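You operate a simulated robot arm through the tools that you are given. There is no shell and no other tool.

You are at the controls of a simulated robot arm. One attempt, no reset.

JOB
Caliper sleeves till one reads 38 mm; put it on the orange mat.
Fine: the others go back; the caliper ends shut.

It is judged by the outcome, as a careful person would: the job done as asked, and still so three seconds after it is handed in. It fails if anything else is knocked over, pushed out of place, dropped, spilled or broken.

ROBOT AND FRAMES
A 6-joint arm with a two-finger parallel gripper, fixed in place. Base frame: the origin is on the floor under the middle of its stand, x ahead of it, y to its left, z up; the work surface is at about z = 0.88. Readings come in m, rad, newtons and seconds.
With the tool pointing down near the work surface it reaches from about 0.26 to 0.66 m from the base axis. Its first joint turns from -1.152 to 1.152 rad. Payload 2.9 kg.
The TCP is the grasp point between the finger pads, 0.03 m short of the fingertips. In the tool frame z runs along the fingers and y along their closing line. The gripper opens to 0.11 m. The fingers are 0.02 m wide and 0.01 m thick; the gripper's body (0.048 by 0.112 m) begins 0.055 m behind the TCP.
Orientation is that of the tool frame in the base frame, as [roll, pitch, yaw] about the fixed x, y, z axes, in that order (R = Rz(yaw) Ry(pitch) Rx(roll)). With the fingers straight down and closing along the base's y, the tool's x points along the base's -x, its y along +y and its z along -z.

CONTROLS
- The arm moves only by the tool jog_arm. Its argument "rows" is text: rows parted by semicolons, each of 7 numbers parted by spaces: the shift along the tool's x, y, z in m, then the turn, a rotation vector about the tool's x, y, z in rad, then the opening, from 0 (shut) to 1 (fully open). In form: x y z wx wy wz jaw; .... A call has 1 to 20 rows; each row shifts and turns the commanded pose from where the row before left it, along the tool's axes as they then stand. A row lasts 0.2 s, in which the tool goes at most 0.05 m and 0.15 rad; a call with a longer step from one row to the next is refused whole, and so is a gripper value outside its range. A pose out of reach is approached as far as the arm can. The call stops where the force on the tool passes 40 N (or 10 N more than at its start, if that is more) or the arm is blocked; 0.2 s more then pass. Each finger travels about 0.108 m/s and halts on what it meets, pressing with about 44 N; the grip force reading is that of the motor and also rises with nothing between the fingers. The clock runs only during rows and for 0.2 s after the last one: add rows that do not move to give the fingers time. The reply holds the time, the measured pose of the TCP, the force on the tool along the base axes, the opening and the grip force, in the units named above and with some noise, with the torque about the TCP (base axes, N m) and any sound that the robot's microphone picked up.
- Cameras (640 x 400 px; columns grow to the right, rows downward): "scene" is fixed at [0.0677, 0.4121, 1.4082]; the picture's right is [-0.87, -0.50, 0.00], its down [-0.21, 0.36, -0.91] and it looks along [0.46, -0.79, -0.42] (base axes); focal length 325 px, centre (320, 200). "wrist" rides on the gripper at [0.072, 0.017, -0.103] in the tool frame; the picture's right is [-0.23, 0.97, 0.00], its down [-0.76, -0.18, -0.62] and it looks along [-0.61, -0.14, 0.78] (tool axes); focal length 222 px, centre (320, 200). There is no depth. A picture from a camera that has moved, and an enlarged one, comes with that camera's place and axes in the base frame and with its lens. The place of the scene camera against the robot may be out by one fixed shift of up to 0.012 m in any direction.
- get_image(camera): a new picture of that camera. The clock stands still meanwhile.
- inspect(camera, box): a new picture of the part [left, top, right, bottom] of that camera's present view, enlarged. The clock stands still meanwhile.
- job_done(): hands the job in; it is judged then, once.

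Nothing tells you positions but the pictures and the camera data. Unless the task says otherwise, let go and move clear before handing in.

The tools are called after ">>>" by a JSON object that holds its "op" and its "data". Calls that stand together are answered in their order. jog_arm: Moves the arm, as the interface text tells. Its arguments: {"type":"object","properties":{"rows":{"type":"string"}},"required":["rows"]} The other tools are called the same way: get_image (camera) takes a picture; inspect (camera, box) takes an enlarged picture of a part of a camera's view; job_done () hands the job in.

At the start:

```text
time_s: 0.0
position: [0.314, -0.1944, 1.1468]
tool_rot: [-3.141, 0.0, 3.14]
force: [0.6, 0.1, 0.5]
wrist_torque: [-0.02, -0.02, 0.0]
finger_gap: 0.1097
grip_force: 0.0
```

scene: 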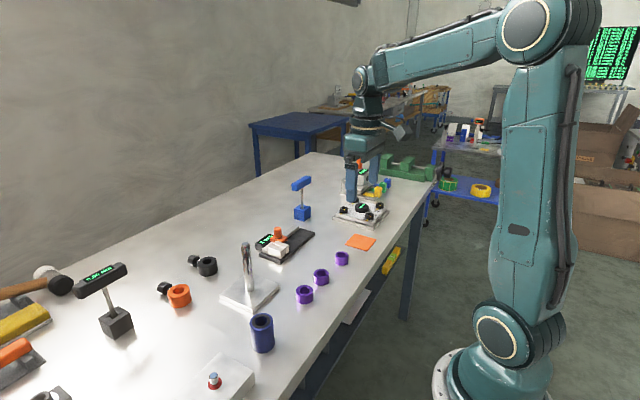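
wrist: 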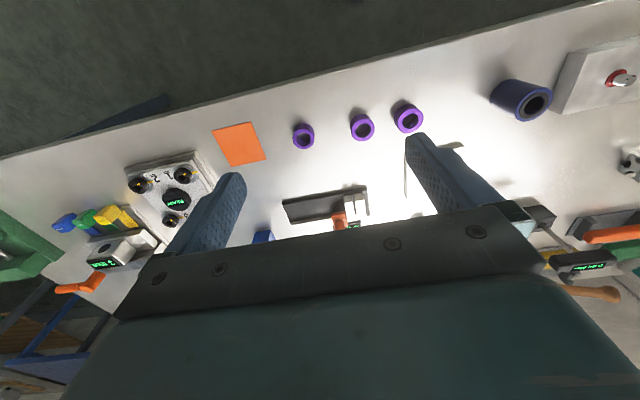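

I see three purple sleeves in a row near the front edge, an orange mat, and something like a caliper (black bar with white/orange slider and green display) in the middle of the bench. I'll look closer before moving.

>>> {"op": "inspect", "data": {"camera": "scene", "box": [220, 200, 400, 312]}}

>>> {"op": "inspect", "data": {"camera": "wrist", "box": [200, 90, 460, 252]}}

>>> {"op": "inspect", "data": {"camera": "scene", "box": [240, 215, 330, 271]}}

```text
3.56 times, centred on (310, 256) of scene
camera zoom: at [0.0677, 0.4121, 1.4082], right [-0.87, -0.5, 0.0], down [-0.21, 0.36, -0.91], along [0.46, -0.79, -0.42], focal length 1155 px, centre (356, 1)
```

zoom: 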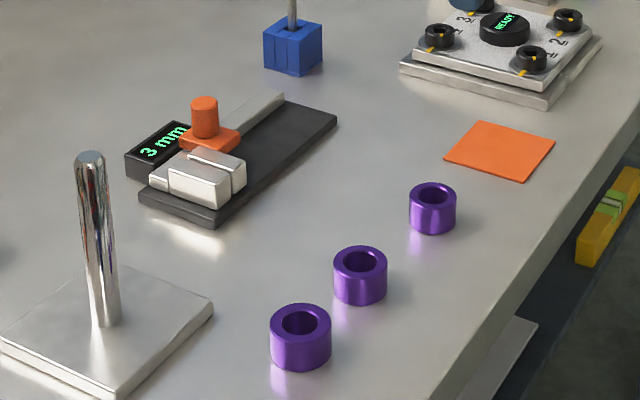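

```text
2.46 times, centred on (330, 171) of wrist
camera zoom: at [0.241, -0.1781, 1.2516], right [0.23, 0.97, 0.0], down [0.76, -0.18, 0.62], along [0.61, -0.14, -0.78], focal length 547 px, centre (295, 271)
```

zoom: 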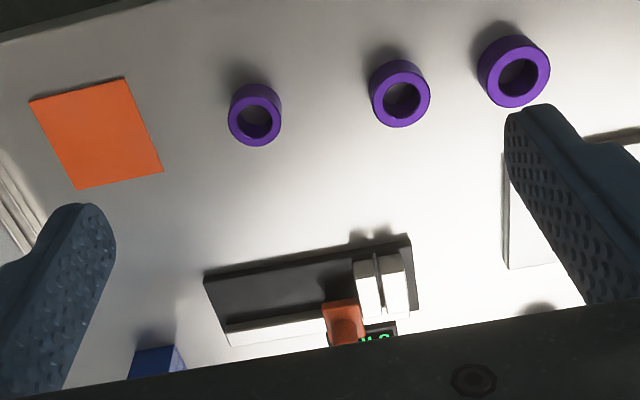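

```text
7.11 times, centred on (285, 243) of scene
camera zoom: at [0.0677, 0.4121, 1.4082], right [-0.87, -0.5, 0.0], down [-0.21, 0.36, -0.91], along [0.46, -0.79, -0.42], focal length 2310 px, centre (569, -106)
```

zoom: 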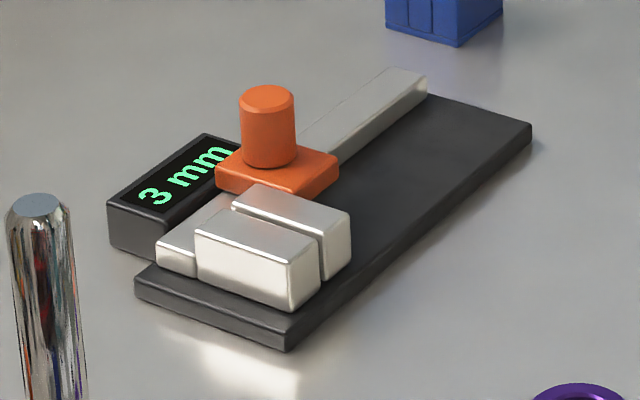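

The caliper sits around x 0.53–0.62, y −0.16 to −0.34 with its slide along y, currently showing 3 mm. The sleeves are near x≈0.38 at y≈−0.235, −0.14 and −0.07. I'll move forward, staying high, to look at the caliper from the wrist camera.

>>> {"op": "jog_arm", "data": {"rows": "-0.03 0 0 0 0 0 1; -0.045 0 0 0 0 0 1; -0.045 0 0 0 0 0 1; -0.015 0 0 0 0 0 1; 0 0 0 0 0 0 1"}}

>>> {"op": "get_image", "data": {"camera": "wrist"}}

>>> {"op": "get_image", "data": {"camera": "scene"}}

```text
time_s: 1.2
position: [0.4487, -0.1963, 1.1471]
tool_rot: [-3.14, -0.001, -3.141]
force: [-0.3, 0.7, -0.3]
wrist_torque: [0.0, -0.01, 0.0]
finger_gap: 0.1102
grip_force: 0.1
```

```text
taken
camera wrist: at [0.3759, -0.1786, 1.2514], right [0.23, 0.97, 0.0], down [0.76, -0.18, 0.62], along [0.61, -0.14, -0.78], focal length 222 px, centre (320, 200)
```

wrist: 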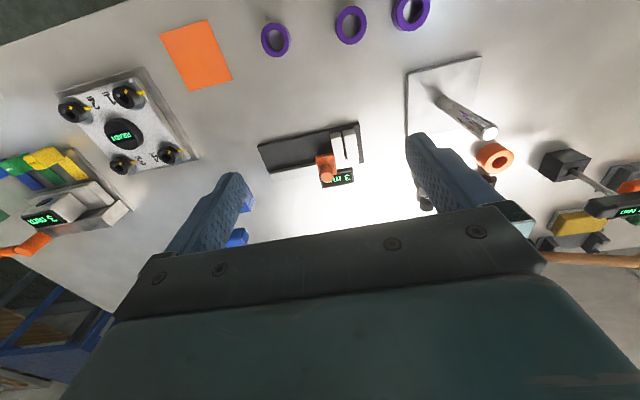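

```text
taken
```

scene: 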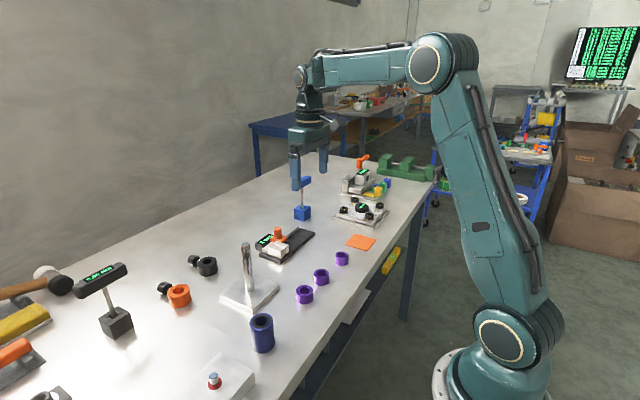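

The caliper is now clear between the fingers. I'll enlarge it, the sleeves, and the other device with a display.

>>> {"op": "inspect", "data": {"camera": "wrist", "box": [240, 100, 400, 200]}}

>>> {"op": "inspect", "data": {"camera": "wrist", "box": [0, 120, 160, 260]}}

>>> {"op": "inspect", "data": {"camera": "wrist", "box": [240, 0, 440, 80]}}

>>> {"op": "inspect", "data": {"camera": "scene", "box": [325, 145, 445, 225]}}

```text
4.00 times, centred on (320, 150) of wrist
camera zoom: at [0.3759, -0.1786, 1.2514], right [0.23, 0.97, 0.0], down [0.76, -0.18, 0.62], along [0.61, -0.14, -0.78], focal length 888 px, centre (320, 400)
```

zoom: 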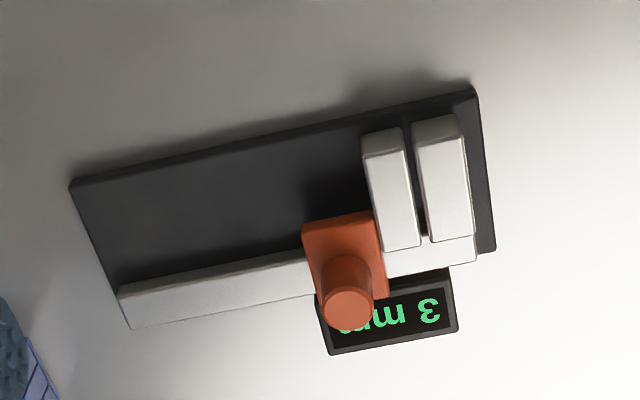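

```text
2.86 times, centred on (80, 190) of wrist
camera zoom: at [0.3759, -0.1786, 1.2514], right [0.23, 0.97, 0.0], down [0.76, -0.18, 0.62], along [0.61, -0.14, -0.78], focal length 635 px, centre (1006, 229)
```

zoom: 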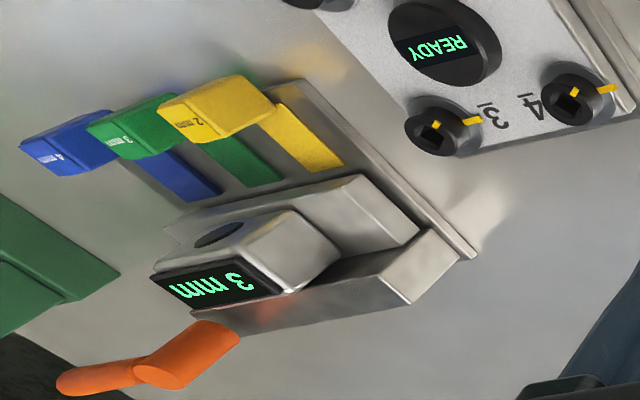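

```text
3.20 times, centred on (340, 40) of wrist
camera zoom: at [0.3759, -0.1786, 1.2514], right [0.23, 0.97, 0.0], down [0.76, -0.18, 0.62], along [0.61, -0.14, -0.78], focal length 711 px, centre (256, 712)
```

zoom: 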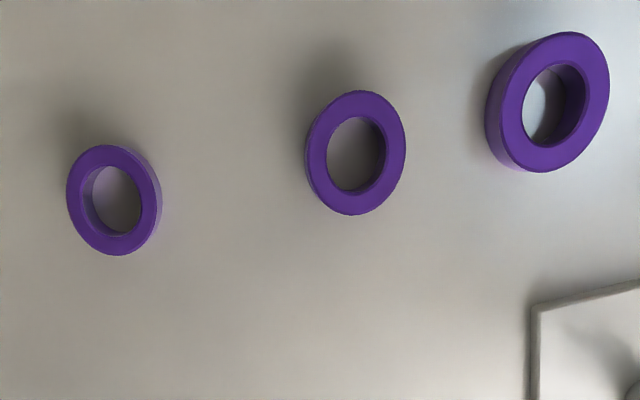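

```text
5.00 times, centred on (385, 185) of scene
camera zoom: at [0.0677, 0.4121, 1.4082], right [-0.87, -0.5, 0.0], down [-0.21, 0.36, -0.91], along [0.46, -0.79, -0.42], focal length 1624 px, centre (-5, 275)
```

zoom: 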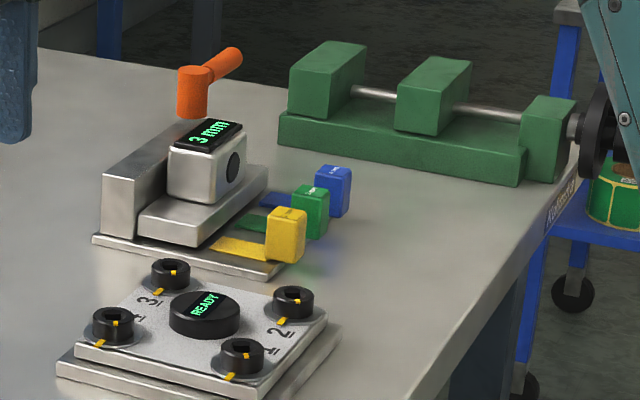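

The caliper plate spans roughly x 0.515–0.59, y −0.147 to −0.323. Its orange knob is near (0.571, −0.213) with the top at z≈0.945, and sleeve B in the middle looks closest to 38 mm. Next I'll hover above the knob, well clear, to refine the alignment and check the blue T-tool nearby.

>>> {"op": "jog_arm", "data": {"rows": "-0.0305 -0.00425 0.0242 0 0 0 1; -0.0305 -0.00425 0.0242 0 0 0 1; -0.0305 -0.00425 0.0242 0 0 0 0.6; -0.0305 -0.00425 0.0242 0 0 0 0.6; 0 0 0 0 0 0 0.6"}}

>>> {"op": "get_image", "data": {"camera": "wrist"}}

>>> {"op": "inspect", "data": {"camera": "scene", "box": [230, 150, 390, 250]}}

```text
time_s: 2.4
position: [0.57, -0.2125, 1.0495]
tool_rot: [3.141, 0.0, 3.141]
force: [-0.4, -0.1, -0.1]
wrist_torque: [0.05, 0.0, -0.01]
finger_gap: 0.0658
grip_force: 0.1
```

```text
taken
camera wrist: at [0.4975, -0.1957, 1.1552], right [0.23, 0.97, 0.0], down [0.76, -0.18, 0.62], along [0.61, -0.14, -0.78], focal length 222 px, centre (320, 200)
```

wrist: 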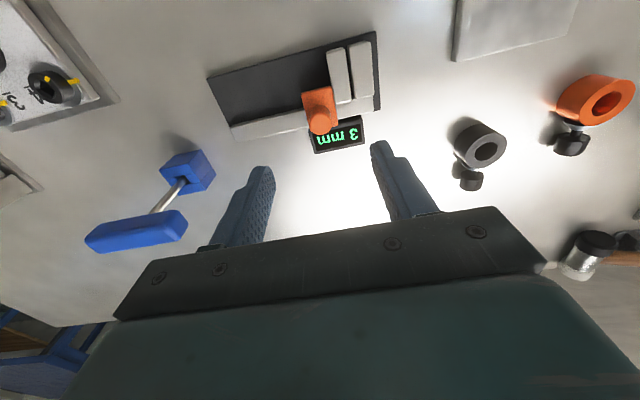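

```text
4.00 times, centred on (310, 200) of scene
camera zoom: at [0.0677, 0.4121, 1.4082], right [-0.87, -0.5, 0.0], down [-0.21, 0.36, -0.91], along [0.46, -0.79, -0.42], focal length 1299 px, centre (360, 200)
```

zoom: 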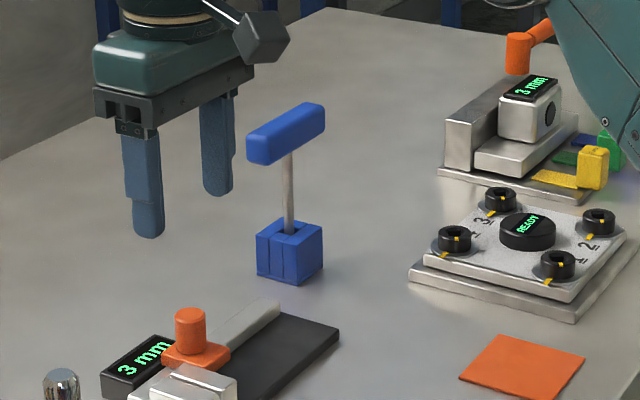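

The blue T-tool stands near (0.61, −0.40), outside the path of the slide. I'll zoom in to check the knob's alignment under the gripper before descending.

>>> {"op": "inspect", "data": {"camera": "wrist", "box": [200, 20, 400, 160]}}

```text
2.86 times, centred on (300, 90) of wrist
camera zoom: at [0.4975, -0.1957, 1.1552], right [0.23, 0.97, 0.0], down [0.76, -0.18, 0.62], along [0.61, -0.14, -0.78], focal length 635 px, centre (377, 514)
```

zoom: 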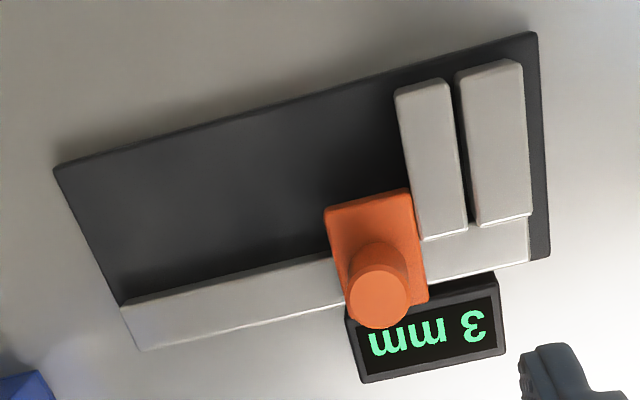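

The knob is directly under the TCP: about (0.572, −0.2125), top z≈0.943, and the jaw tops are at ≈0.917. I'll descend to TCP z≈0.955 and close on the knob.

>>> {"op": "jog_arm", "data": {"rows": "-0.002 0 0.03 0 0 0 0.45; 0 0 0.03 0 0 0 0.45; 0 0 0.025 0 0 0 0.45; 0 0 0.0095 0 0 0 0.45; 0 0 0 0 0 0 0.45"}}

>>> {"op": "get_image", "data": {"camera": "wrist"}}

>>> {"op": "inspect", "data": {"camera": "scene", "box": [230, 190, 350, 265]}}

```text
time_s: 3.6
position: [0.5718, -0.2128, 0.9547]
tool_rot: [3.141, 0.0, -3.141]
force: [-0.3, 0.0, -0.5]
wrist_torque: [-0.03, 0.02, 0.0]
finger_gap: 0.0494
grip_force: 0.1
```

```text
taken
camera wrist: at [0.5001, -0.1949, 1.0593], right [0.23, 0.97, 0.0], down [0.76, -0.18, 0.62], along [0.61, -0.14, -0.78], focal length 222 px, centre (320, 200)
```

wrist: 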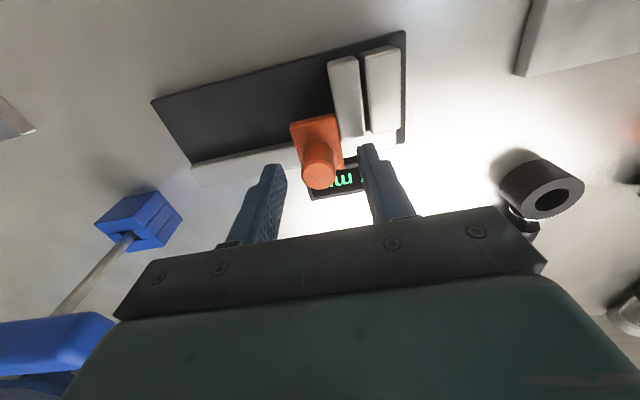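

```text
5.33 times, centred on (290, 228) of scene
camera zoom: at [0.0677, 0.4121, 1.4082], right [-0.87, -0.5, 0.0], down [-0.21, 0.36, -0.91], along [0.46, -0.79, -0.42], focal length 1732 px, centre (480, 53)
```

zoom: 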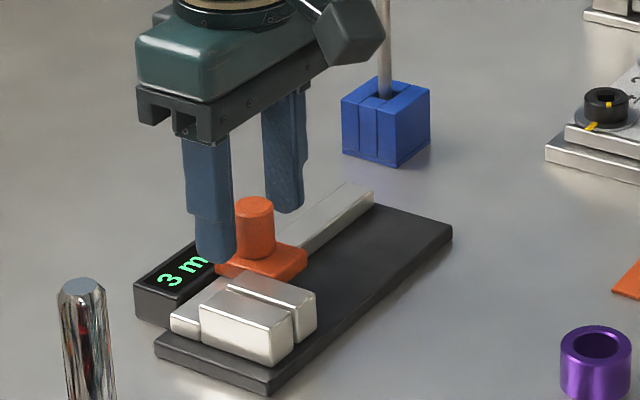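

Alignment looks right with the knob between the fingers. I'll close gently on the knob and check the grip.

>>> {"op": "jog_arm", "data": {"rows": "0 0 0 0 0 0 0.3; 0 0 0 0 0 0 0.15; 0 0 0 0 0 0 0.15; 0 0 0 0 0 0 0.15"}}

```text
time_s: 4.6
position: [0.5731, -0.211, 0.9535]
tool_rot: [-3.141, 0.001, 3.142]
force: [0.1, 0.3, -1.8]
wrist_torque: [-0.37, 0.0, -0.01]
finger_gap: 0.021
grip_force: 45.0
```

The knob is gripped at a 21 mm gap. I'll now slide it along −y in small steps to open the caliper by about 57 mm.

>>> {"op": "jog_arm", "data": {"rows": "0 -0.003 0 0 0 0 0.15; 0 -0.005 0 0 0 0 0.15; 0 -0.006 0 0 0 0 0.15; 0 -0.006 0 0 0 0 0.15; 0 0 0 0 0 0 0.15"}}

>>> {"op": "inspect", "data": {"camera": "scene", "box": [230, 190, 350, 265]}}

```text
time_s: 5.8
position: [0.5732, -0.2326, 0.954]
tool_rot: [-3.141, -0.002, -3.141]
force: [6.2, 2.0, -9.6]
wrist_torque: [-0.42, -0.22, 0.04]
finger_gap: 0.0207
grip_force: 44.6
```

```text
5.33 times, centred on (290, 228) of scene
camera zoom: at [0.068, 0.4121, 1.4082], right [-0.87, -0.5, 0.0], down [-0.21, 0.36, -0.91], along [0.45, -0.79, -0.42], focal length 1732 px, centre (480, 53)
```

zoom: 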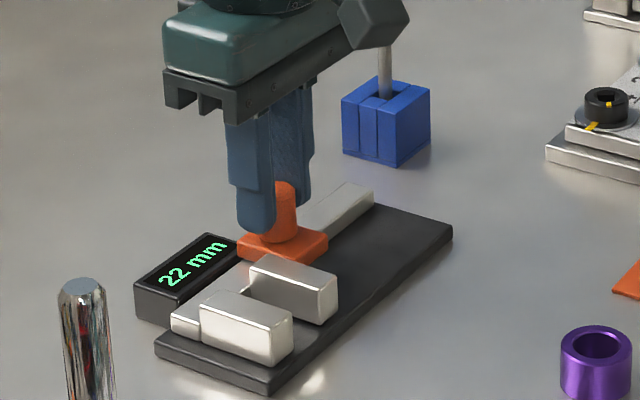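

It slides freely and reads 22 mm, so shut is near knob y≈−0.2106. I'll continue opening to about 76 mm so the fingers and sleeve both fit between the jaws.

>>> {"op": "jog_arm", "data": {"rows": "0 -0.006 0 0 0 0 0.15; 0 -0.008 0 0 0 0 0.15; 0 -0.008 0 0 0 0 0.15; 0 -0.008 0 0 0 0 0.15; 0 -0.008 0 0 0 0 0.15; 0 -0.008 0 0 0 0 0.15; 0 -0.008 0 0 0 0 0.15; 0 0 0 0 0 0 0.15"}}

>>> {"op": "inspect", "data": {"camera": "scene", "box": [230, 190, 350, 265]}}

>>> {"op": "get_image", "data": {"camera": "wrist"}}

```text
time_s: 7.3
position: [0.5724, -0.2699, 0.9551]
tool_rot: [3.134, -0.014, -3.123]
force: [-5.0, 10.3, 4.7]
wrist_torque: [-0.22, 0.34, 0.08]
finger_gap: 0.0208
grip_force: 45.1
stopped in row 7: the force on the tool passed its limit at 48 N (the readings are from after the stop); the commanded pose is now the measured one
```

```text
5.33 times, centred on (290, 228) of scene
camera zoom: at [0.0675, 0.4124, 1.4081], right [-0.87, -0.5, 0.0], down [-0.21, 0.36, -0.91], along [0.46, -0.79, -0.42], focal length 1732 px, centre (480, 53)
```

zoom: 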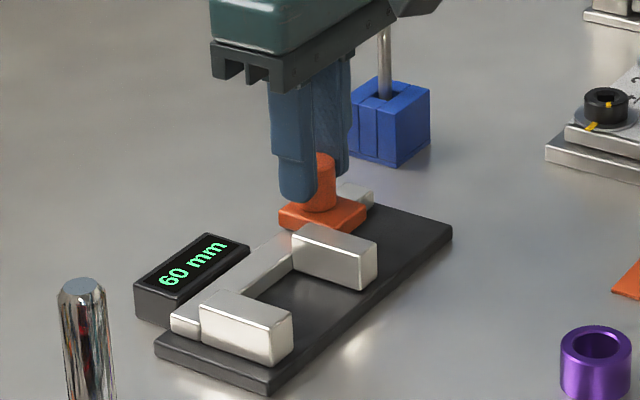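

```text
taken
camera wrist: at [0.5017, -0.2559, 1.0607], right [0.21, 0.98, 0.01], down [0.77, -0.17, 0.61], along [0.6, -0.12, -0.79], focal length 222 px, centre (320, 200)
```

wrist: 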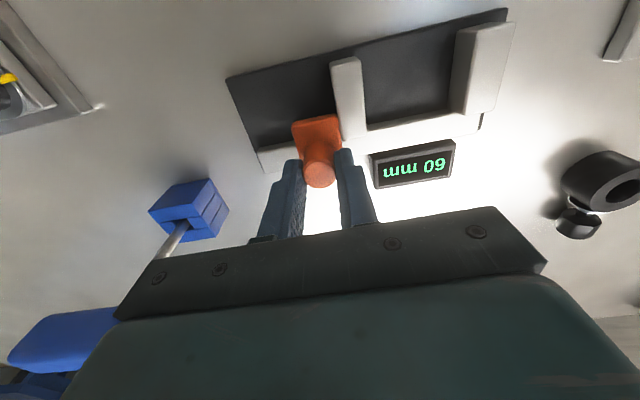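

The caliper hit its end stop at 60 mm; the base hasn't moved. I'll release the knob, rise clear, and check the pose.

>>> {"op": "jog_arm", "data": {"rows": "0 0 0 0 0 0 0.3; 0 0 0 0 0 0 0.42; 0 0 0 0 0 0 0.42; 0 0 -0.02 0 0 0 0.42; 0 0 -0.04 0 0 0 0.45; 0 0 -0.04 0 0 0 0.6; 0 0 0 0 0 0 0.6"}}

>>> {"op": "inspect", "data": {"camera": "scene", "box": [230, 200, 350, 275]}}

```text
time_s: 8.9
position: [0.5742, -0.2725, 1.0522]
tool_rot: [3.135, -0.012, -3.125]
force: [0.3, 1.6, -0.3]
wrist_torque: [-0.01, 0.0, 0.0]
finger_gap: 0.066
grip_force: 0.1
```

```text
5.33 times, centred on (290, 238) of scene
camera zoom: at [0.0677, 0.4121, 1.4082], right [-0.87, -0.5, 0.0], down [-0.21, 0.36, -0.91], along [0.46, -0.79, -0.42], focal length 1732 px, centre (480, 0)
```

zoom: 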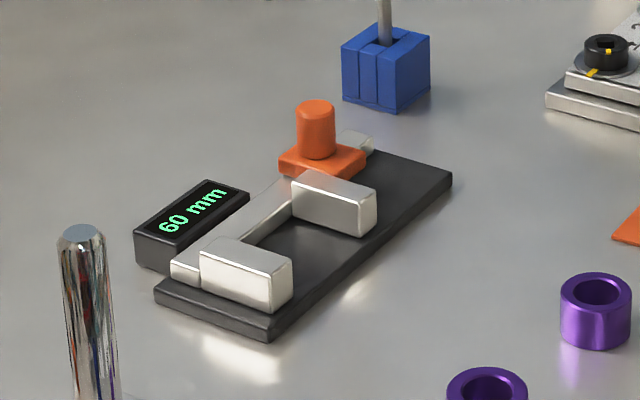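

The caliper stays at 60 mm by itself. I'll straighten the tool, then move over the middle sleeve (B, about (0.386, −0.142)) for a close look.

>>> {"op": "jog_arm", "data": {"rows": "0 0 -0.02 0.0066 -0.012 0.0166 0.6; 0.0376 0.0261 0 0 0 0 0.6; 0.0376 0.0261 0 0 0 0 0.6; 0.0376 0.0261 0 0 0 0 0.6; 0.0376 0.0261 0 0 0 0 0.6; 0.0376 0.0261 0 0 0 0 0.6; 0 0 0.02 0 0 0 0.6; 0 0 0 0 0 0 0.6"}}

>>> {"op": "get_image", "data": {"camera": "wrist"}}

>>> {"op": "inspect", "data": {"camera": "wrist", "box": [200, 20, 440, 170]}}

```text
time_s: 10.7
position: [0.3879, -0.1416, 1.0548]
tool_rot: [3.138, 0.003, 3.141]
force: [-0.2, 0.9, 0.0]
wrist_torque: [-0.03, -0.01, -0.04]
finger_gap: 0.0661
grip_force: 0.1
```

```text
taken
camera wrist: at [0.3147, -0.1248, 1.1603], right [0.23, 0.97, 0.0], down [0.76, -0.18, 0.62], along [0.61, -0.14, -0.78], focal length 222 px, centre (320, 200)
```

wrist: 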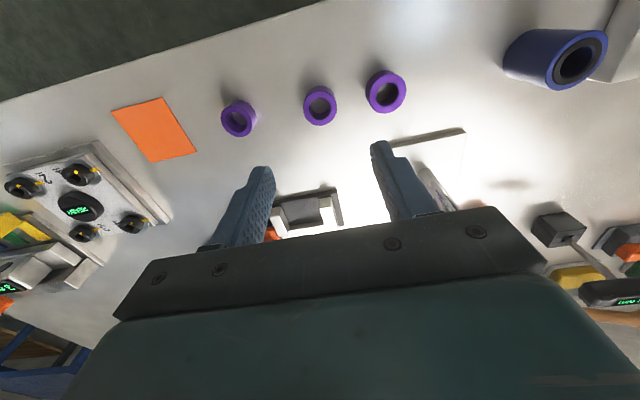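

```text
2.67 times, centred on (320, 95) of wrist
camera zoom: at [0.3147, -0.1248, 1.1603], right [0.23, 0.97, 0.0], down [0.76, -0.18, 0.62], along [0.61, -0.14, -0.78], focal length 592 px, centre (320, 480)
```

zoom: 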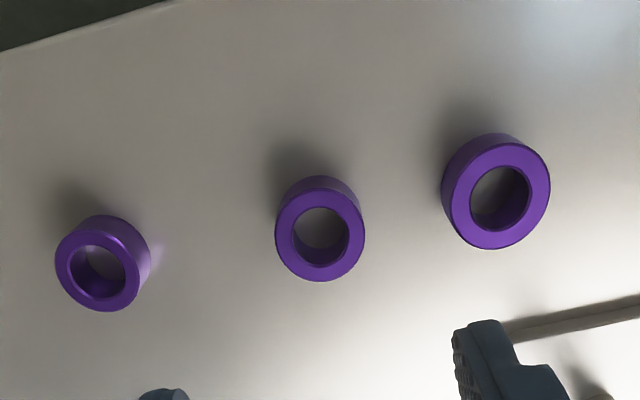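

Sleeve B is at about (0.388, −0.142), roughly 24 mm tall and about 37–38 mm across. The jaws open only to 60 mm, so I need to grip along x; I'll turn the tool 90° here in place.

>>> {"op": "jog_arm", "data": {"rows": "0 0 0 0 0 0.14 0.6; 0 0 0 0 0 0.145 0.6; 0 0 0 0 0 0.145 0.6; 0 0 0 0 0 0.145 0.6; 0 0 0 0 0 0.145 0.6; 0 0 0 0 0 0.145 0.6; 0 0 0 0 0 0.145 0.6; 0 0 0 0 0 0.145 0.6; 0 0 0 0 0 0.145 0.6; 0 0 0 0 0 0.145 0.6; 0 0 0 0 0 0.1258 0.6; 0 0 0 0 0 0 0.6; 0 0 0 0 0 0 0.6"}}

>>> {"op": "get_image", "data": {"camera": "wrist"}}

>>> {"op": "get_image", "data": {"camera": "scene"}}

```text
time_s: 13.5
position: [0.3869, -0.1424, 1.0546]
tool_rot: [-3.141, -0.001, 1.571]
force: [-0.8, -0.1, 0.6]
wrist_torque: [0.0, 0.01, -0.03]
finger_gap: 0.0661
grip_force: 0.0
```

```text
taken
camera wrist: at [0.404, -0.07, 1.1595], right [0.97, -0.23, 0.0], down [-0.18, -0.76, 0.62], along [-0.14, -0.61, -0.78], focal length 222 px, centre (320, 200)
```

wrist: 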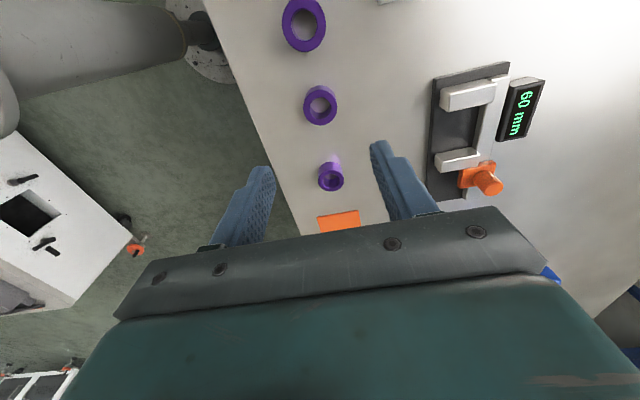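

```text
taken
```

scene: 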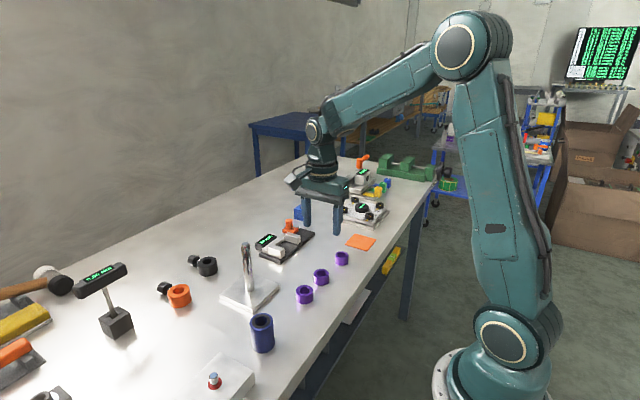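

The turn worked and sleeve B is centred under the gripper. I'll refine the alignment with a zoom on the sleeves and the caliper.

>>> {"op": "inspect", "data": {"camera": "wrist", "box": [270, 60, 370, 200]}}

>>> {"op": "inspect", "data": {"camera": "wrist", "box": [410, 50, 570, 210]}}

```text
2.86 times, centred on (320, 130) of wrist
camera zoom: at [0.404, -0.07, 1.1595], right [0.97, -0.23, 0.0], down [-0.18, -0.76, 0.62], along [-0.14, -0.61, -0.78], focal length 635 px, centre (320, 400)
```

zoom: 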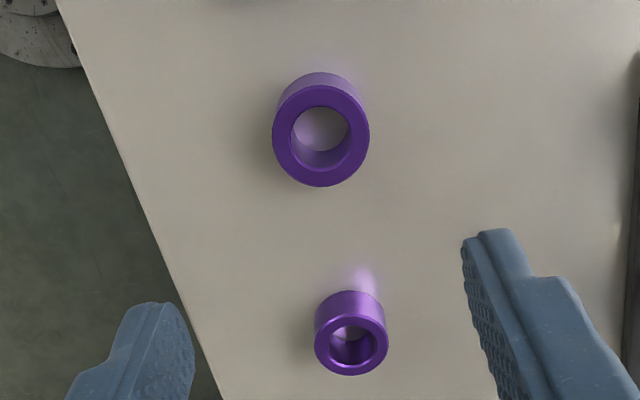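

```text
2.50 times, centred on (490, 130) of wrist
camera zoom: at [0.404, -0.07, 1.1595], right [0.97, -0.23, 0.0], down [-0.18, -0.76, 0.62], along [-0.14, -0.61, -0.78], focal length 555 px, centre (-105, 375)
```

zoom: 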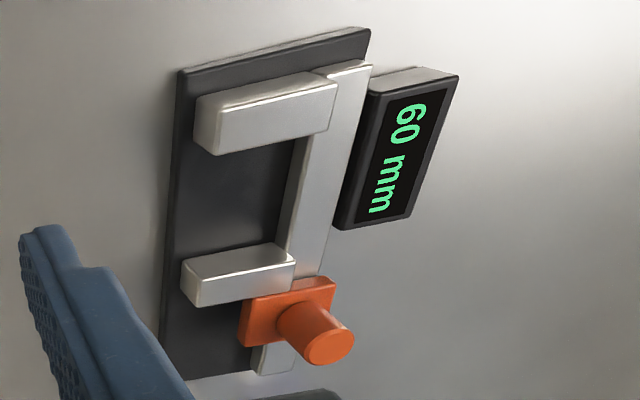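

Sleeve B is directly under the TCP at (0.387, −0.142). I'll descend to TCP z≈0.923 with the fingertips 13 mm above the bench, and check before closing.

>>> {"op": "jog_arm", "data": {"rows": "0 0 0.035 0 0 0 0.6; 0 0 0.04 0 0 0 0.6; 0 0 0.035 0 0 0 0.6; 0 0 0.0216 0 0 0 0.6; 0 0 0 0 0 0 0.6"}}

>>> {"op": "get_image", "data": {"camera": "wrist"}}

>>> {"op": "inspect", "data": {"camera": "scene", "box": [270, 220, 390, 310]}}

```text
time_s: 14.7
position: [0.3872, -0.1421, 0.923]
tool_rot: [-3.141, -0.002, 1.568]
force: [-0.3, -0.9, -0.9]
wrist_torque: [-0.02, -0.03, -0.01]
finger_gap: 0.0662
grip_force: 0.1
```

```text
taken
camera wrist: at [0.4042, -0.0698, 1.0277], right [0.97, -0.23, 0.0], down [-0.18, -0.76, 0.62], along [-0.14, -0.61, -0.78], focal length 222 px, centre (320, 200)
```

wrist: 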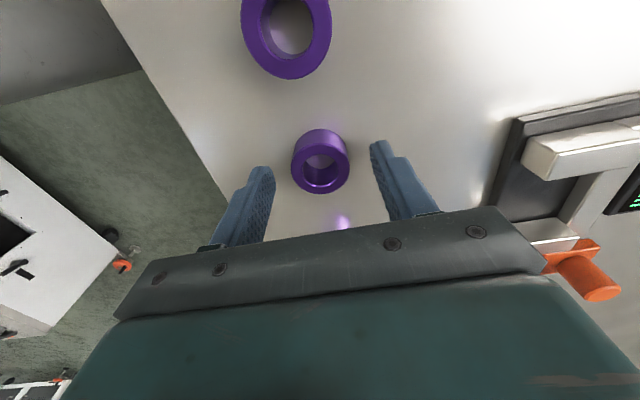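

```text
4.44 times, centred on (330, 265) of scene
camera zoom: at [0.0677, 0.4121, 1.4082], right [-0.87, -0.5, 0.0], down [-0.21, 0.36, -0.91], along [0.46, -0.79, -0.42], focal length 1444 px, centre (276, -89)
```

zoom: 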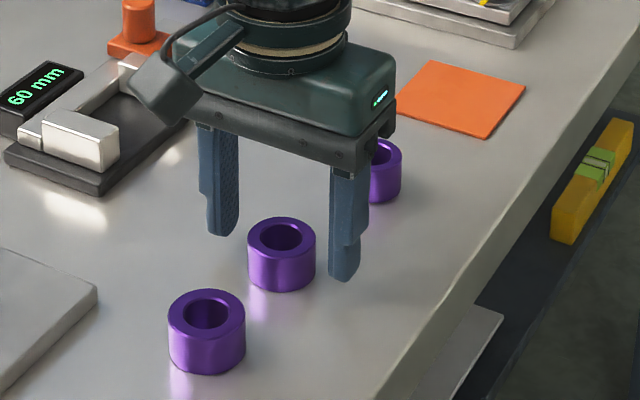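

The sleeve is centred between the fingers. Closing on it now.

>>> {"op": "jog_arm", "data": {"rows": "0 0 0 0 0 0 0.45; 0 0 0 0 0 0 0.35; 0 0 0 0 0 0 0.28; 0 0 0 0 0 0 0.28; 0 0 0 0 0 0 0.28"}}

```text
time_s: 15.9
position: [0.3874, -0.1426, 0.9232]
tool_rot: [3.141, -0.003, 1.569]
force: [-0.1, 0.2, 0.1]
wrist_torque: [0.02, 0.01, 0.01]
finger_gap: 0.0367
grip_force: 44.4
```

Sleeve B is held. I'll lift it and carry it over the open jaws, to about (0.534, −0.205).

>>> {"op": "jog_arm", "data": {"rows": "0 0 -0.01 0 0 0 0.28; 0 0 -0.03 0 0 0 0.28; 0 0 -0.04 0 0 0 0.28; -0.0156 0.0367 0 0 0 0 0.28; -0.0156 0.0367 0 0 0 0 0.28; -0.0156 0.0367 0 0 0 0 0.28; -0.0156 0.0367 0 0 0 0 0.28; 0 0 0 0 0 0 0.28; 0 0 0 0 0 0 0.28"}}

>>> {"op": "get_image", "data": {"camera": "wrist"}}

>>> {"op": "inspect", "data": {"camera": "scene", "box": [220, 180, 360, 280]}}

```text
time_s: 17.9
position: [0.534, -0.2063, 1.0015]
tool_rot: [-3.14, -0.001, 1.568]
force: [-0.2, -0.7, 1.0]
wrist_torque: [-0.02, 0.02, -0.03]
finger_gap: 0.0311
grip_force: 0.0
```

```text
taken
camera wrist: at [0.5513, -0.1336, 1.1063], right [0.97, -0.23, 0.0], down [-0.18, -0.76, 0.62], along [-0.14, -0.61, -0.78], focal length 222 px, centre (320, 200)
```

wrist: 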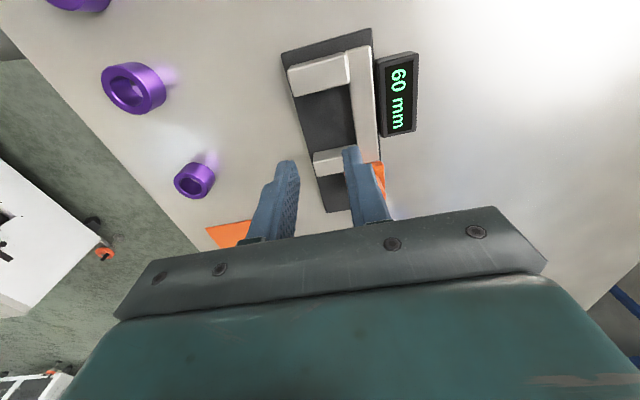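

```text
4.00 times, centred on (290, 230) of scene
camera zoom: at [0.0677, 0.4121, 1.4082], right [-0.87, -0.5, 0.0], down [-0.21, 0.36, -0.91], along [0.46, -0.79, -0.42], focal length 1299 px, centre (440, 80)
```

zoom: 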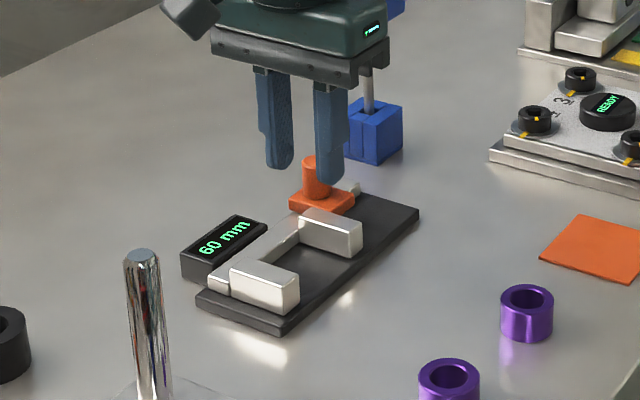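

The fingers are empty, so the sleeve slipped out during the lift. I need to see where it ended up.

>>> {"op": "get_image", "data": {"camera": "scene"}}

>>> {"op": "inspect", "data": {"camera": "scene", "box": [270, 230, 390, 310]}}

>>> {"op": "inspect", "data": {"camera": "wrist", "box": [40, 0, 280, 210]}}

```text
taken
```

scene: 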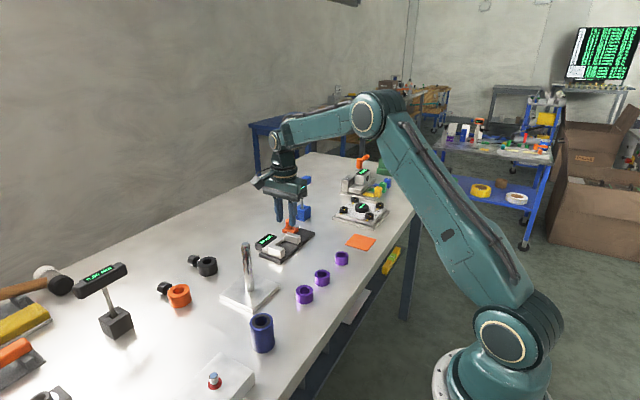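

```text
5.00 times, centred on (330, 270) of scene
camera zoom: at [0.0677, 0.4121, 1.4082], right [-0.87, -0.5, 0.0], down [-0.21, 0.36, -0.91], along [0.46, -0.79, -0.42], focal length 1624 px, centre (270, -150)
```

zoom: 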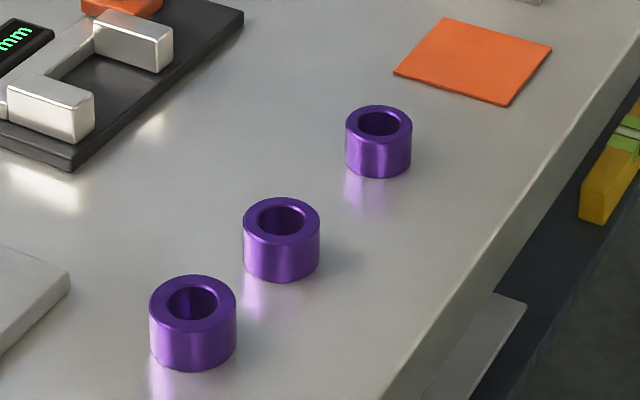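

```text
1.90 times, centred on (160, 105) of wrist
camera zoom: at [0.5513, -0.1336, 1.1063], right [0.97, -0.23, 0.0], down [-0.18, -0.76, 0.62], along [-0.14, -0.61, -0.78], focal length 423 px, centre (625, 381)
```

zoom: 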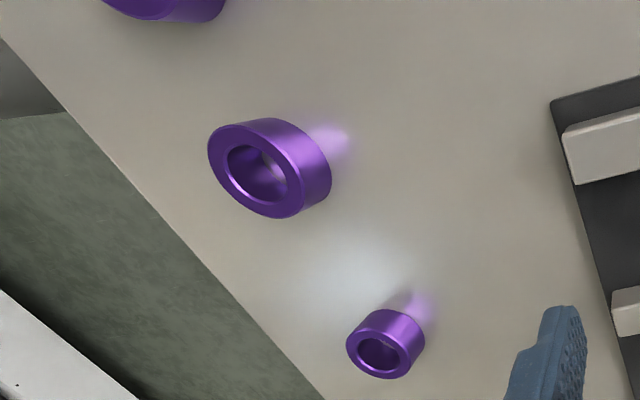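

Sleeve B is still standing upright in essentially its own spot; it only slipped because my grip was too shallow (the sleeve is about 20–22 mm tall). I'll go back over it, re-check alignment and grip deeper.

>>> {"op": "jog_arm", "data": {"rows": "0 0 -0.03 0 0 0 0.45; 0.0156 -0.0367 0 0 0 0 0.6; 0.0156 -0.0367 0 0 0 0 0.6; 0.0156 -0.0367 0 0 0 0 0.6; 0.0160 -0.0367 0 0 0 0 0.6; 0 0 0 0 0 0 0.6; 0 0 0 0 0 0 0.6"}}

>>> {"op": "inspect", "data": {"camera": "wrist", "box": [220, 30, 420, 180]}}

```text
time_s: 19.5
position: [0.3853, -0.1437, 1.0321]
tool_rot: [3.141, -0.003, 1.571]
force: [0.2, 0.4, -0.6]
wrist_torque: [0.01, 0.02, 0.03]
finger_gap: 0.066
grip_force: 0.0
```

```text
2.67 times, centred on (320, 105) of wrist
camera zoom: at [0.4029, -0.0709, 1.1379], right [0.97, -0.23, 0.0], down [-0.18, -0.76, 0.62], along [-0.14, -0.61, -0.78], focal length 592 px, centre (320, 453)
```

zoom: 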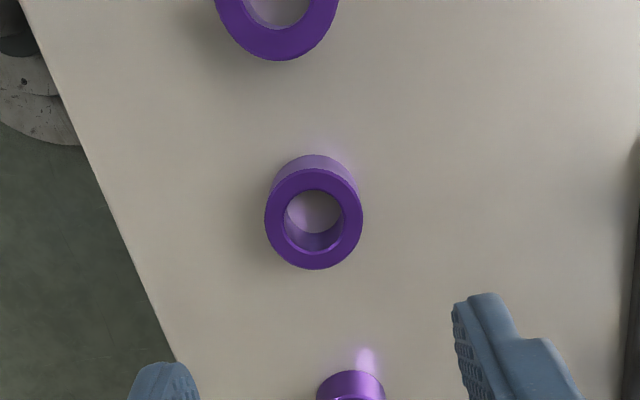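

Sleeve B now sits at about (0.384, −0.1415), top at z≈0.901. I'll centre on it, descend to TCP z≈0.914 so the fingers overlap it by about 17 mm, and close.

>>> {"op": "jog_arm", "data": {"rows": "0.0022 -0.0013 0.03 0 0 0 0.6; 0 0 0.04 0 0 0 0.6; 0 0 0.03 0 0 0 0.6; 0 0 0.012 0 0 0 0.6; 0 0 0.006 0 0 0 0.6; 0 0 0 0 0 0 0.6"}}

>>> {"op": "inspect", "data": {"camera": "scene", "box": [280, 230, 370, 300]}}

>>> {"op": "inspect", "data": {"camera": "wrist", "box": [220, 100, 420, 240]}}

```text
time_s: 20.9
position: [0.3861, -0.1418, 0.9164]
tool_rot: [-3.141, -0.001, 1.569]
force: [-0.1, -0.1, -0.6]
wrist_torque: [0.04, -0.03, -0.04]
finger_gap: 0.066
grip_force: 0.0
```

```text
5.71 times, centred on (325, 265) of scene
camera zoom: at [0.0677, 0.4121, 1.4082], right [-0.87, -0.5, 0.0], down [-0.21, 0.36, -0.91], along [0.46, -0.79, -0.42], focal length 1856 px, centre (291, -171)
```

zoom: 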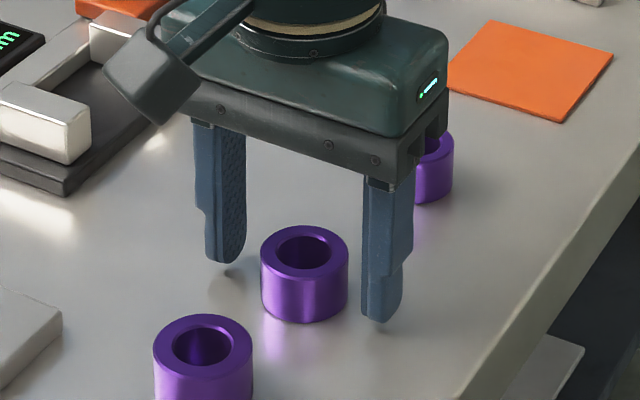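

```text
2.86 times, centred on (320, 170) of wrist
camera zoom: at [0.4024, -0.0684, 1.0204], right [0.97, -0.23, 0.0], down [-0.18, -0.76, 0.62], along [-0.14, -0.61, -0.78], focal length 635 px, centre (320, 286)
```

zoom: 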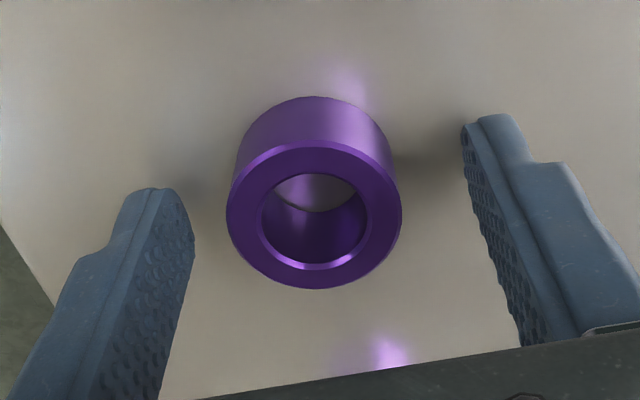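

The fingers now straddle the sleeve well down its sides. Closing.

>>> {"op": "jog_arm", "data": {"rows": "0 0 0 0 0 0 0.45; 0 0 0 0 0 0 0.35; 0 0 0 0 0 0 0.2; 0 0 0 0 0 0 0.2; 0 0 0 0 0 0 0.2; 0 0 0 0 0 0 0.2"}}

>>> {"op": "inspect", "data": {"camera": "wrist", "box": [220, 100, 420, 240]}}

>>> {"op": "inspect", "data": {"camera": "scene", "box": [280, 230, 370, 300]}}

```text
time_s: 22.3
position: [0.386, -0.1419, 0.915]
tool_rot: [3.141, -0.001, 1.571]
force: [-1.9, -1.1, 0.2]
wrist_torque: [-0.01, 0.05, -0.04]
finger_gap: 0.0362
grip_force: 44.2
```

```text
2.86 times, centred on (320, 170) of wrist
camera zoom: at [0.4024, -0.0684, 1.0207], right [0.97, -0.23, 0.0], down [-0.18, -0.76, 0.62], along [-0.14, -0.61, -0.78], focal length 635 px, centre (320, 286)
```

zoom: 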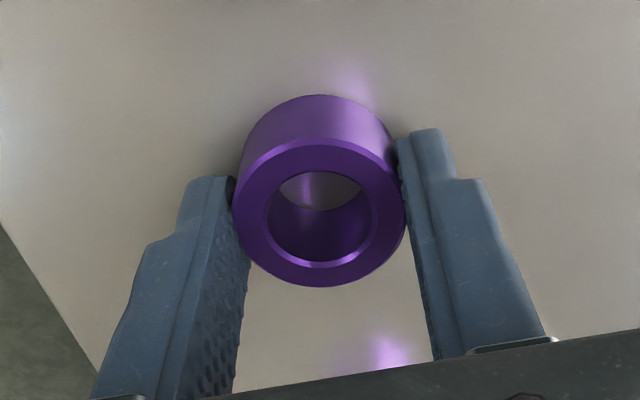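

```text
5.71 times, centred on (325, 265) of scene
camera zoom: at [0.0677, 0.4121, 1.4082], right [-0.87, -0.5, 0.0], down [-0.21, 0.36, -0.91], along [0.46, -0.79, -0.42], focal length 1856 px, centre (291, -171)
```

zoom: 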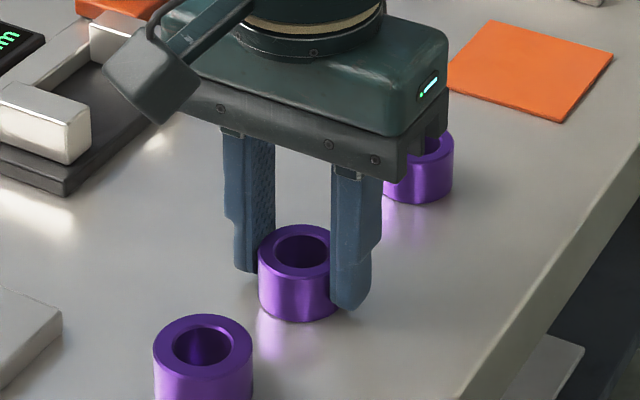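

Grip is firm (44 N) with the fingers well down on the sleeve. I'll lift slowly by 10 mm and check that it comes along.

>>> {"op": "jog_arm", "data": {"rows": "0 0 -0.002 0 0 0 0.2; 0 0 -0.003 0 0 0 0.2; 0 0 -0.005 0 0 0 0.2; 0 0 0 0 0 0 0.2"}}

>>> {"op": "inspect", "data": {"camera": "scene", "box": [280, 230, 370, 300]}}

>>> {"op": "inspect", "data": {"camera": "wrist", "box": [220, 100, 420, 240]}}

```text
time_s: 23.3
position: [0.3854, -0.1394, 0.9249]
tool_rot: [3.141, -0.003, 1.567]
force: [0.2, -0.3, 0.3]
wrist_torque: [-0.01, 0.0, 0.04]
finger_gap: 0.0365
grip_force: 43.7
```

```text
5.71 times, centred on (325, 265) of scene
camera zoom: at [0.0677, 0.4121, 1.4082], right [-0.87, -0.5, 0.0], down [-0.21, 0.36, -0.91], along [0.46, -0.79, -0.42], focal length 1856 px, centre (291, -171)
```

zoom: 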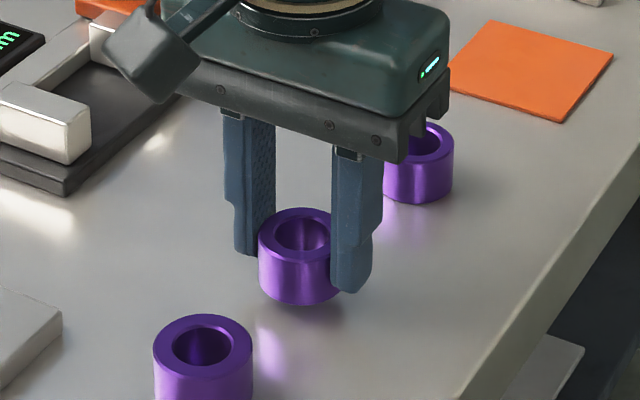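

```text
2.86 times, centred on (320, 170) of wrist
camera zoom: at [0.4018, -0.0677, 1.0304], right [0.97, -0.23, 0.0], down [-0.18, -0.76, 0.62], along [-0.14, -0.61, -0.78], focal length 635 px, centre (320, 286)
```

zoom: 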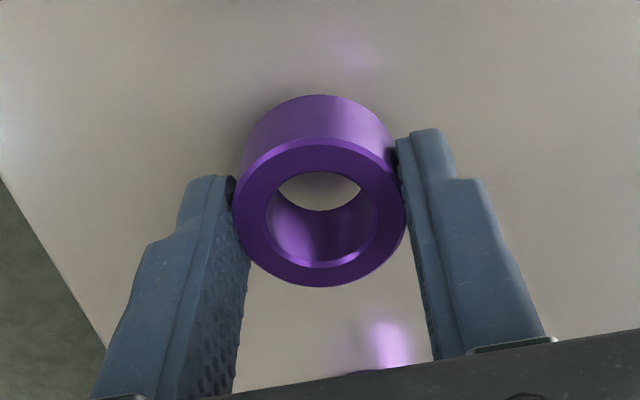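

Sleeve B is held securely and centred on the TCP. I'll lift it to z≈1.0 and carry it over the gap between the jaws.

>>> {"op": "jog_arm", "data": {"rows": "0 0 -0.025 0 0 0 0.2; 0 0 -0.035 0 0 0 0.2; 0 0 -0.025 0 0 0 0.2; -0.016 0.0365 0 0 0 0 0.2; -0.016 0.0365 0 0 0 0 0.2; -0.016 0.0365 0 0 0 0 0.2; -0.016 0.0365 0 0 0 0 0.2; 0 0 0 0 0 0 0.2; 0 0 0 0 0 0 0.2"}}

>>> {"op": "get_image", "data": {"camera": "wrist"}}

>>> {"op": "inspect", "data": {"camera": "wrist", "box": [250, 10, 430, 220]}}

>>> {"op": "inspect", "data": {"camera": "scene", "box": [220, 180, 360, 280]}}

```text
time_s: 25.3
position: [0.5312, -0.2044, 1.0109]
tool_rot: [3.141, -0.001, 1.57]
force: [-0.5, -0.4, 0.4]
wrist_torque: [-0.01, 0.01, 0.05]
finger_gap: 0.0367
grip_force: 43.9
```

```text
taken
camera wrist: at [0.5492, -0.132, 1.1156], right [0.97, -0.23, 0.0], down [-0.18, -0.76, 0.62], along [-0.14, -0.61, -0.78], focal length 222 px, centre (320, 200)
```

wrist: 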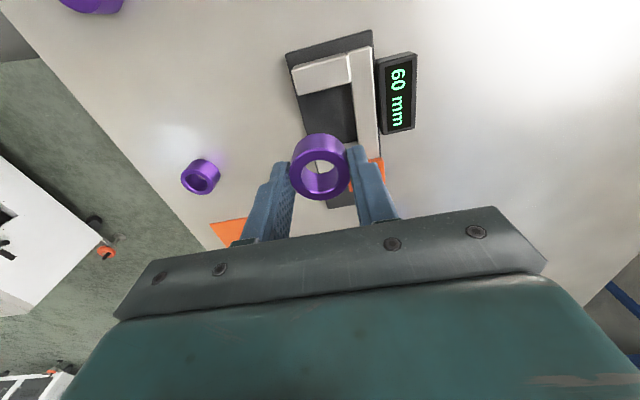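

```text
1.90 times, centred on (340, 115) of wrist
camera zoom: at [0.5492, -0.132, 1.1156], right [0.97, -0.23, 0.0], down [-0.18, -0.76, 0.62], along [-0.14, -0.61, -0.78], focal length 423 px, centre (282, 362)
```

zoom: 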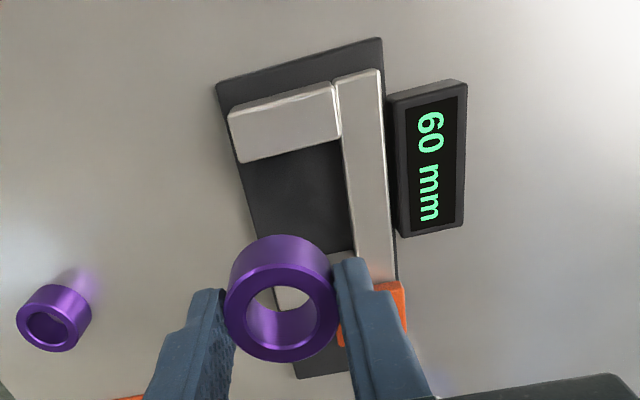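

```text
4.00 times, centred on (290, 230) of scene
camera zoom: at [0.0677, 0.4121, 1.4082], right [-0.87, -0.5, 0.0], down [-0.21, 0.36, -0.91], along [0.46, -0.79, -0.42], focal length 1299 px, centre (440, 80)
```

zoom: 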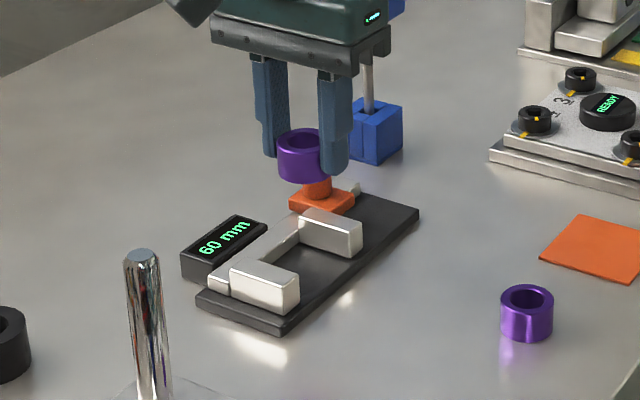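

The sleeve hangs centred over the gap: jaw faces at y≈−0.174 and −0.234, rail at x≈0.567, sleeve at (0.532, −0.2045). I'll lower it towards the plate.

>>> {"op": "jog_arm", "data": {"rows": "0 0 0.03 0 0 0 0.2; 0 0 0.03 0 0 0 0.2; 0 0 0.017 0 0 0 0.2; 0 0 0.007 0 0 0 0.2; 0 0 0 0 0 0 0.2"}}

>>> {"op": "inspect", "data": {"camera": "scene", "box": [230, 200, 340, 275]}}

>>> {"op": "inspect", "data": {"camera": "wrist", "box": [200, 10, 440, 220]}}

```text
time_s: 26.5
position: [0.5316, -0.205, 0.9257]
tool_rot: [3.141, 0.001, 1.571]
force: [-2.0, 0.4, 8.6]
wrist_torque: [0.02, 0.26, 0.02]
finger_gap: 0.0362
grip_force: 44.1
```

```text
5.33 times, centred on (285, 238) of scene
camera zoom: at [0.0675, 0.4122, 1.4082], right [-0.87, -0.5, 0.0], down [-0.21, 0.36, -0.91], along [0.46, -0.79, -0.42], focal length 1732 px, centre (507, 0)
```

zoom: 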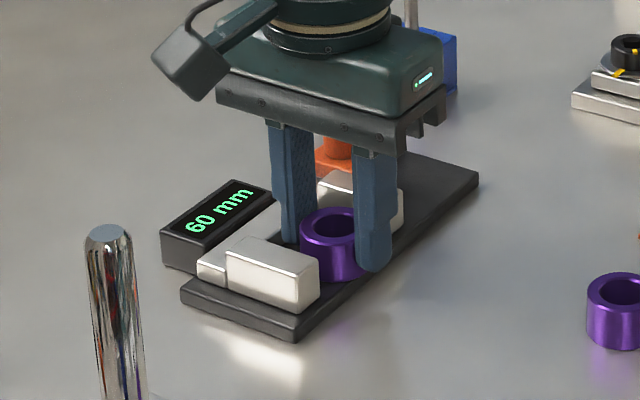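

```text
1.90 times, centred on (320, 115) of wrist
camera zoom: at [0.5478, -0.1322, 1.0307], right [0.97, -0.23, 0.0], down [-0.18, -0.76, 0.62], along [-0.14, -0.61, -0.78], focal length 423 px, centre (320, 362)
```

zoom: 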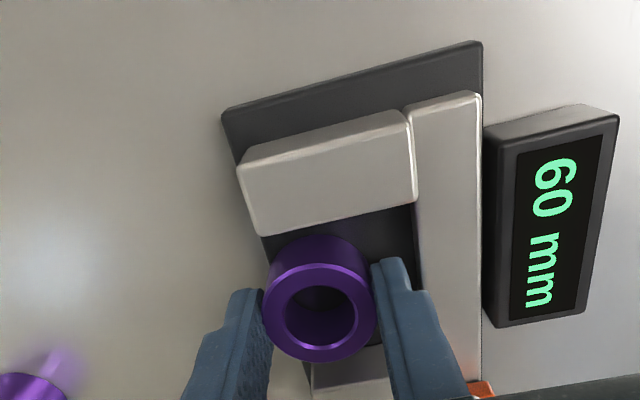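

The 8.6 N upward force shows the sleeve is resting on the caliper plate. I'll open only about 3 mm per side, to stay clear of the rail, and lift straight up.

>>> {"op": "jog_arm", "data": {"rows": "0 0 0 0 0 0 0.36; 0 0 0 0 0 0 0.385; 0 0 0 0 0 0 0.385; 0 0 0 0 0 0 0.385"}}

>>> {"op": "inspect", "data": {"camera": "wrist", "box": [200, 10, 440, 220]}}

```text
time_s: 27.5
position: [0.5302, -0.2041, 0.9253]
tool_rot: [3.141, -0.003, 1.57]
force: [0.6, 0.0, 0.1]
wrist_torque: [0.02, 0.0, 0.0]
finger_gap: 0.0426
grip_force: 0.1
```

```text
1.90 times, centred on (320, 115) of wrist
camera zoom: at [0.5477, -0.1321, 1.0301], right [0.97, -0.23, 0.0], down [-0.18, -0.76, 0.62], along [-0.14, -0.61, -0.78], focal length 423 px, centre (320, 362)
```

zoom: 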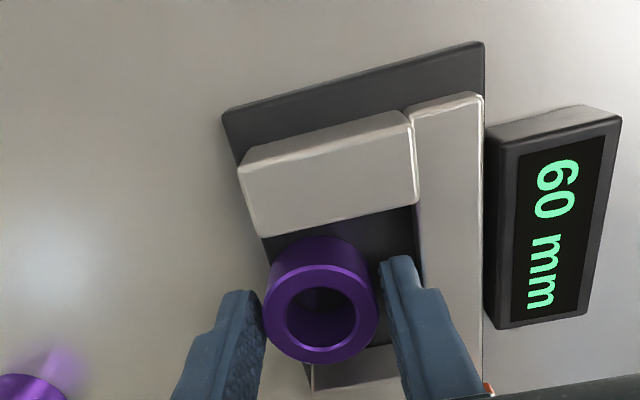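

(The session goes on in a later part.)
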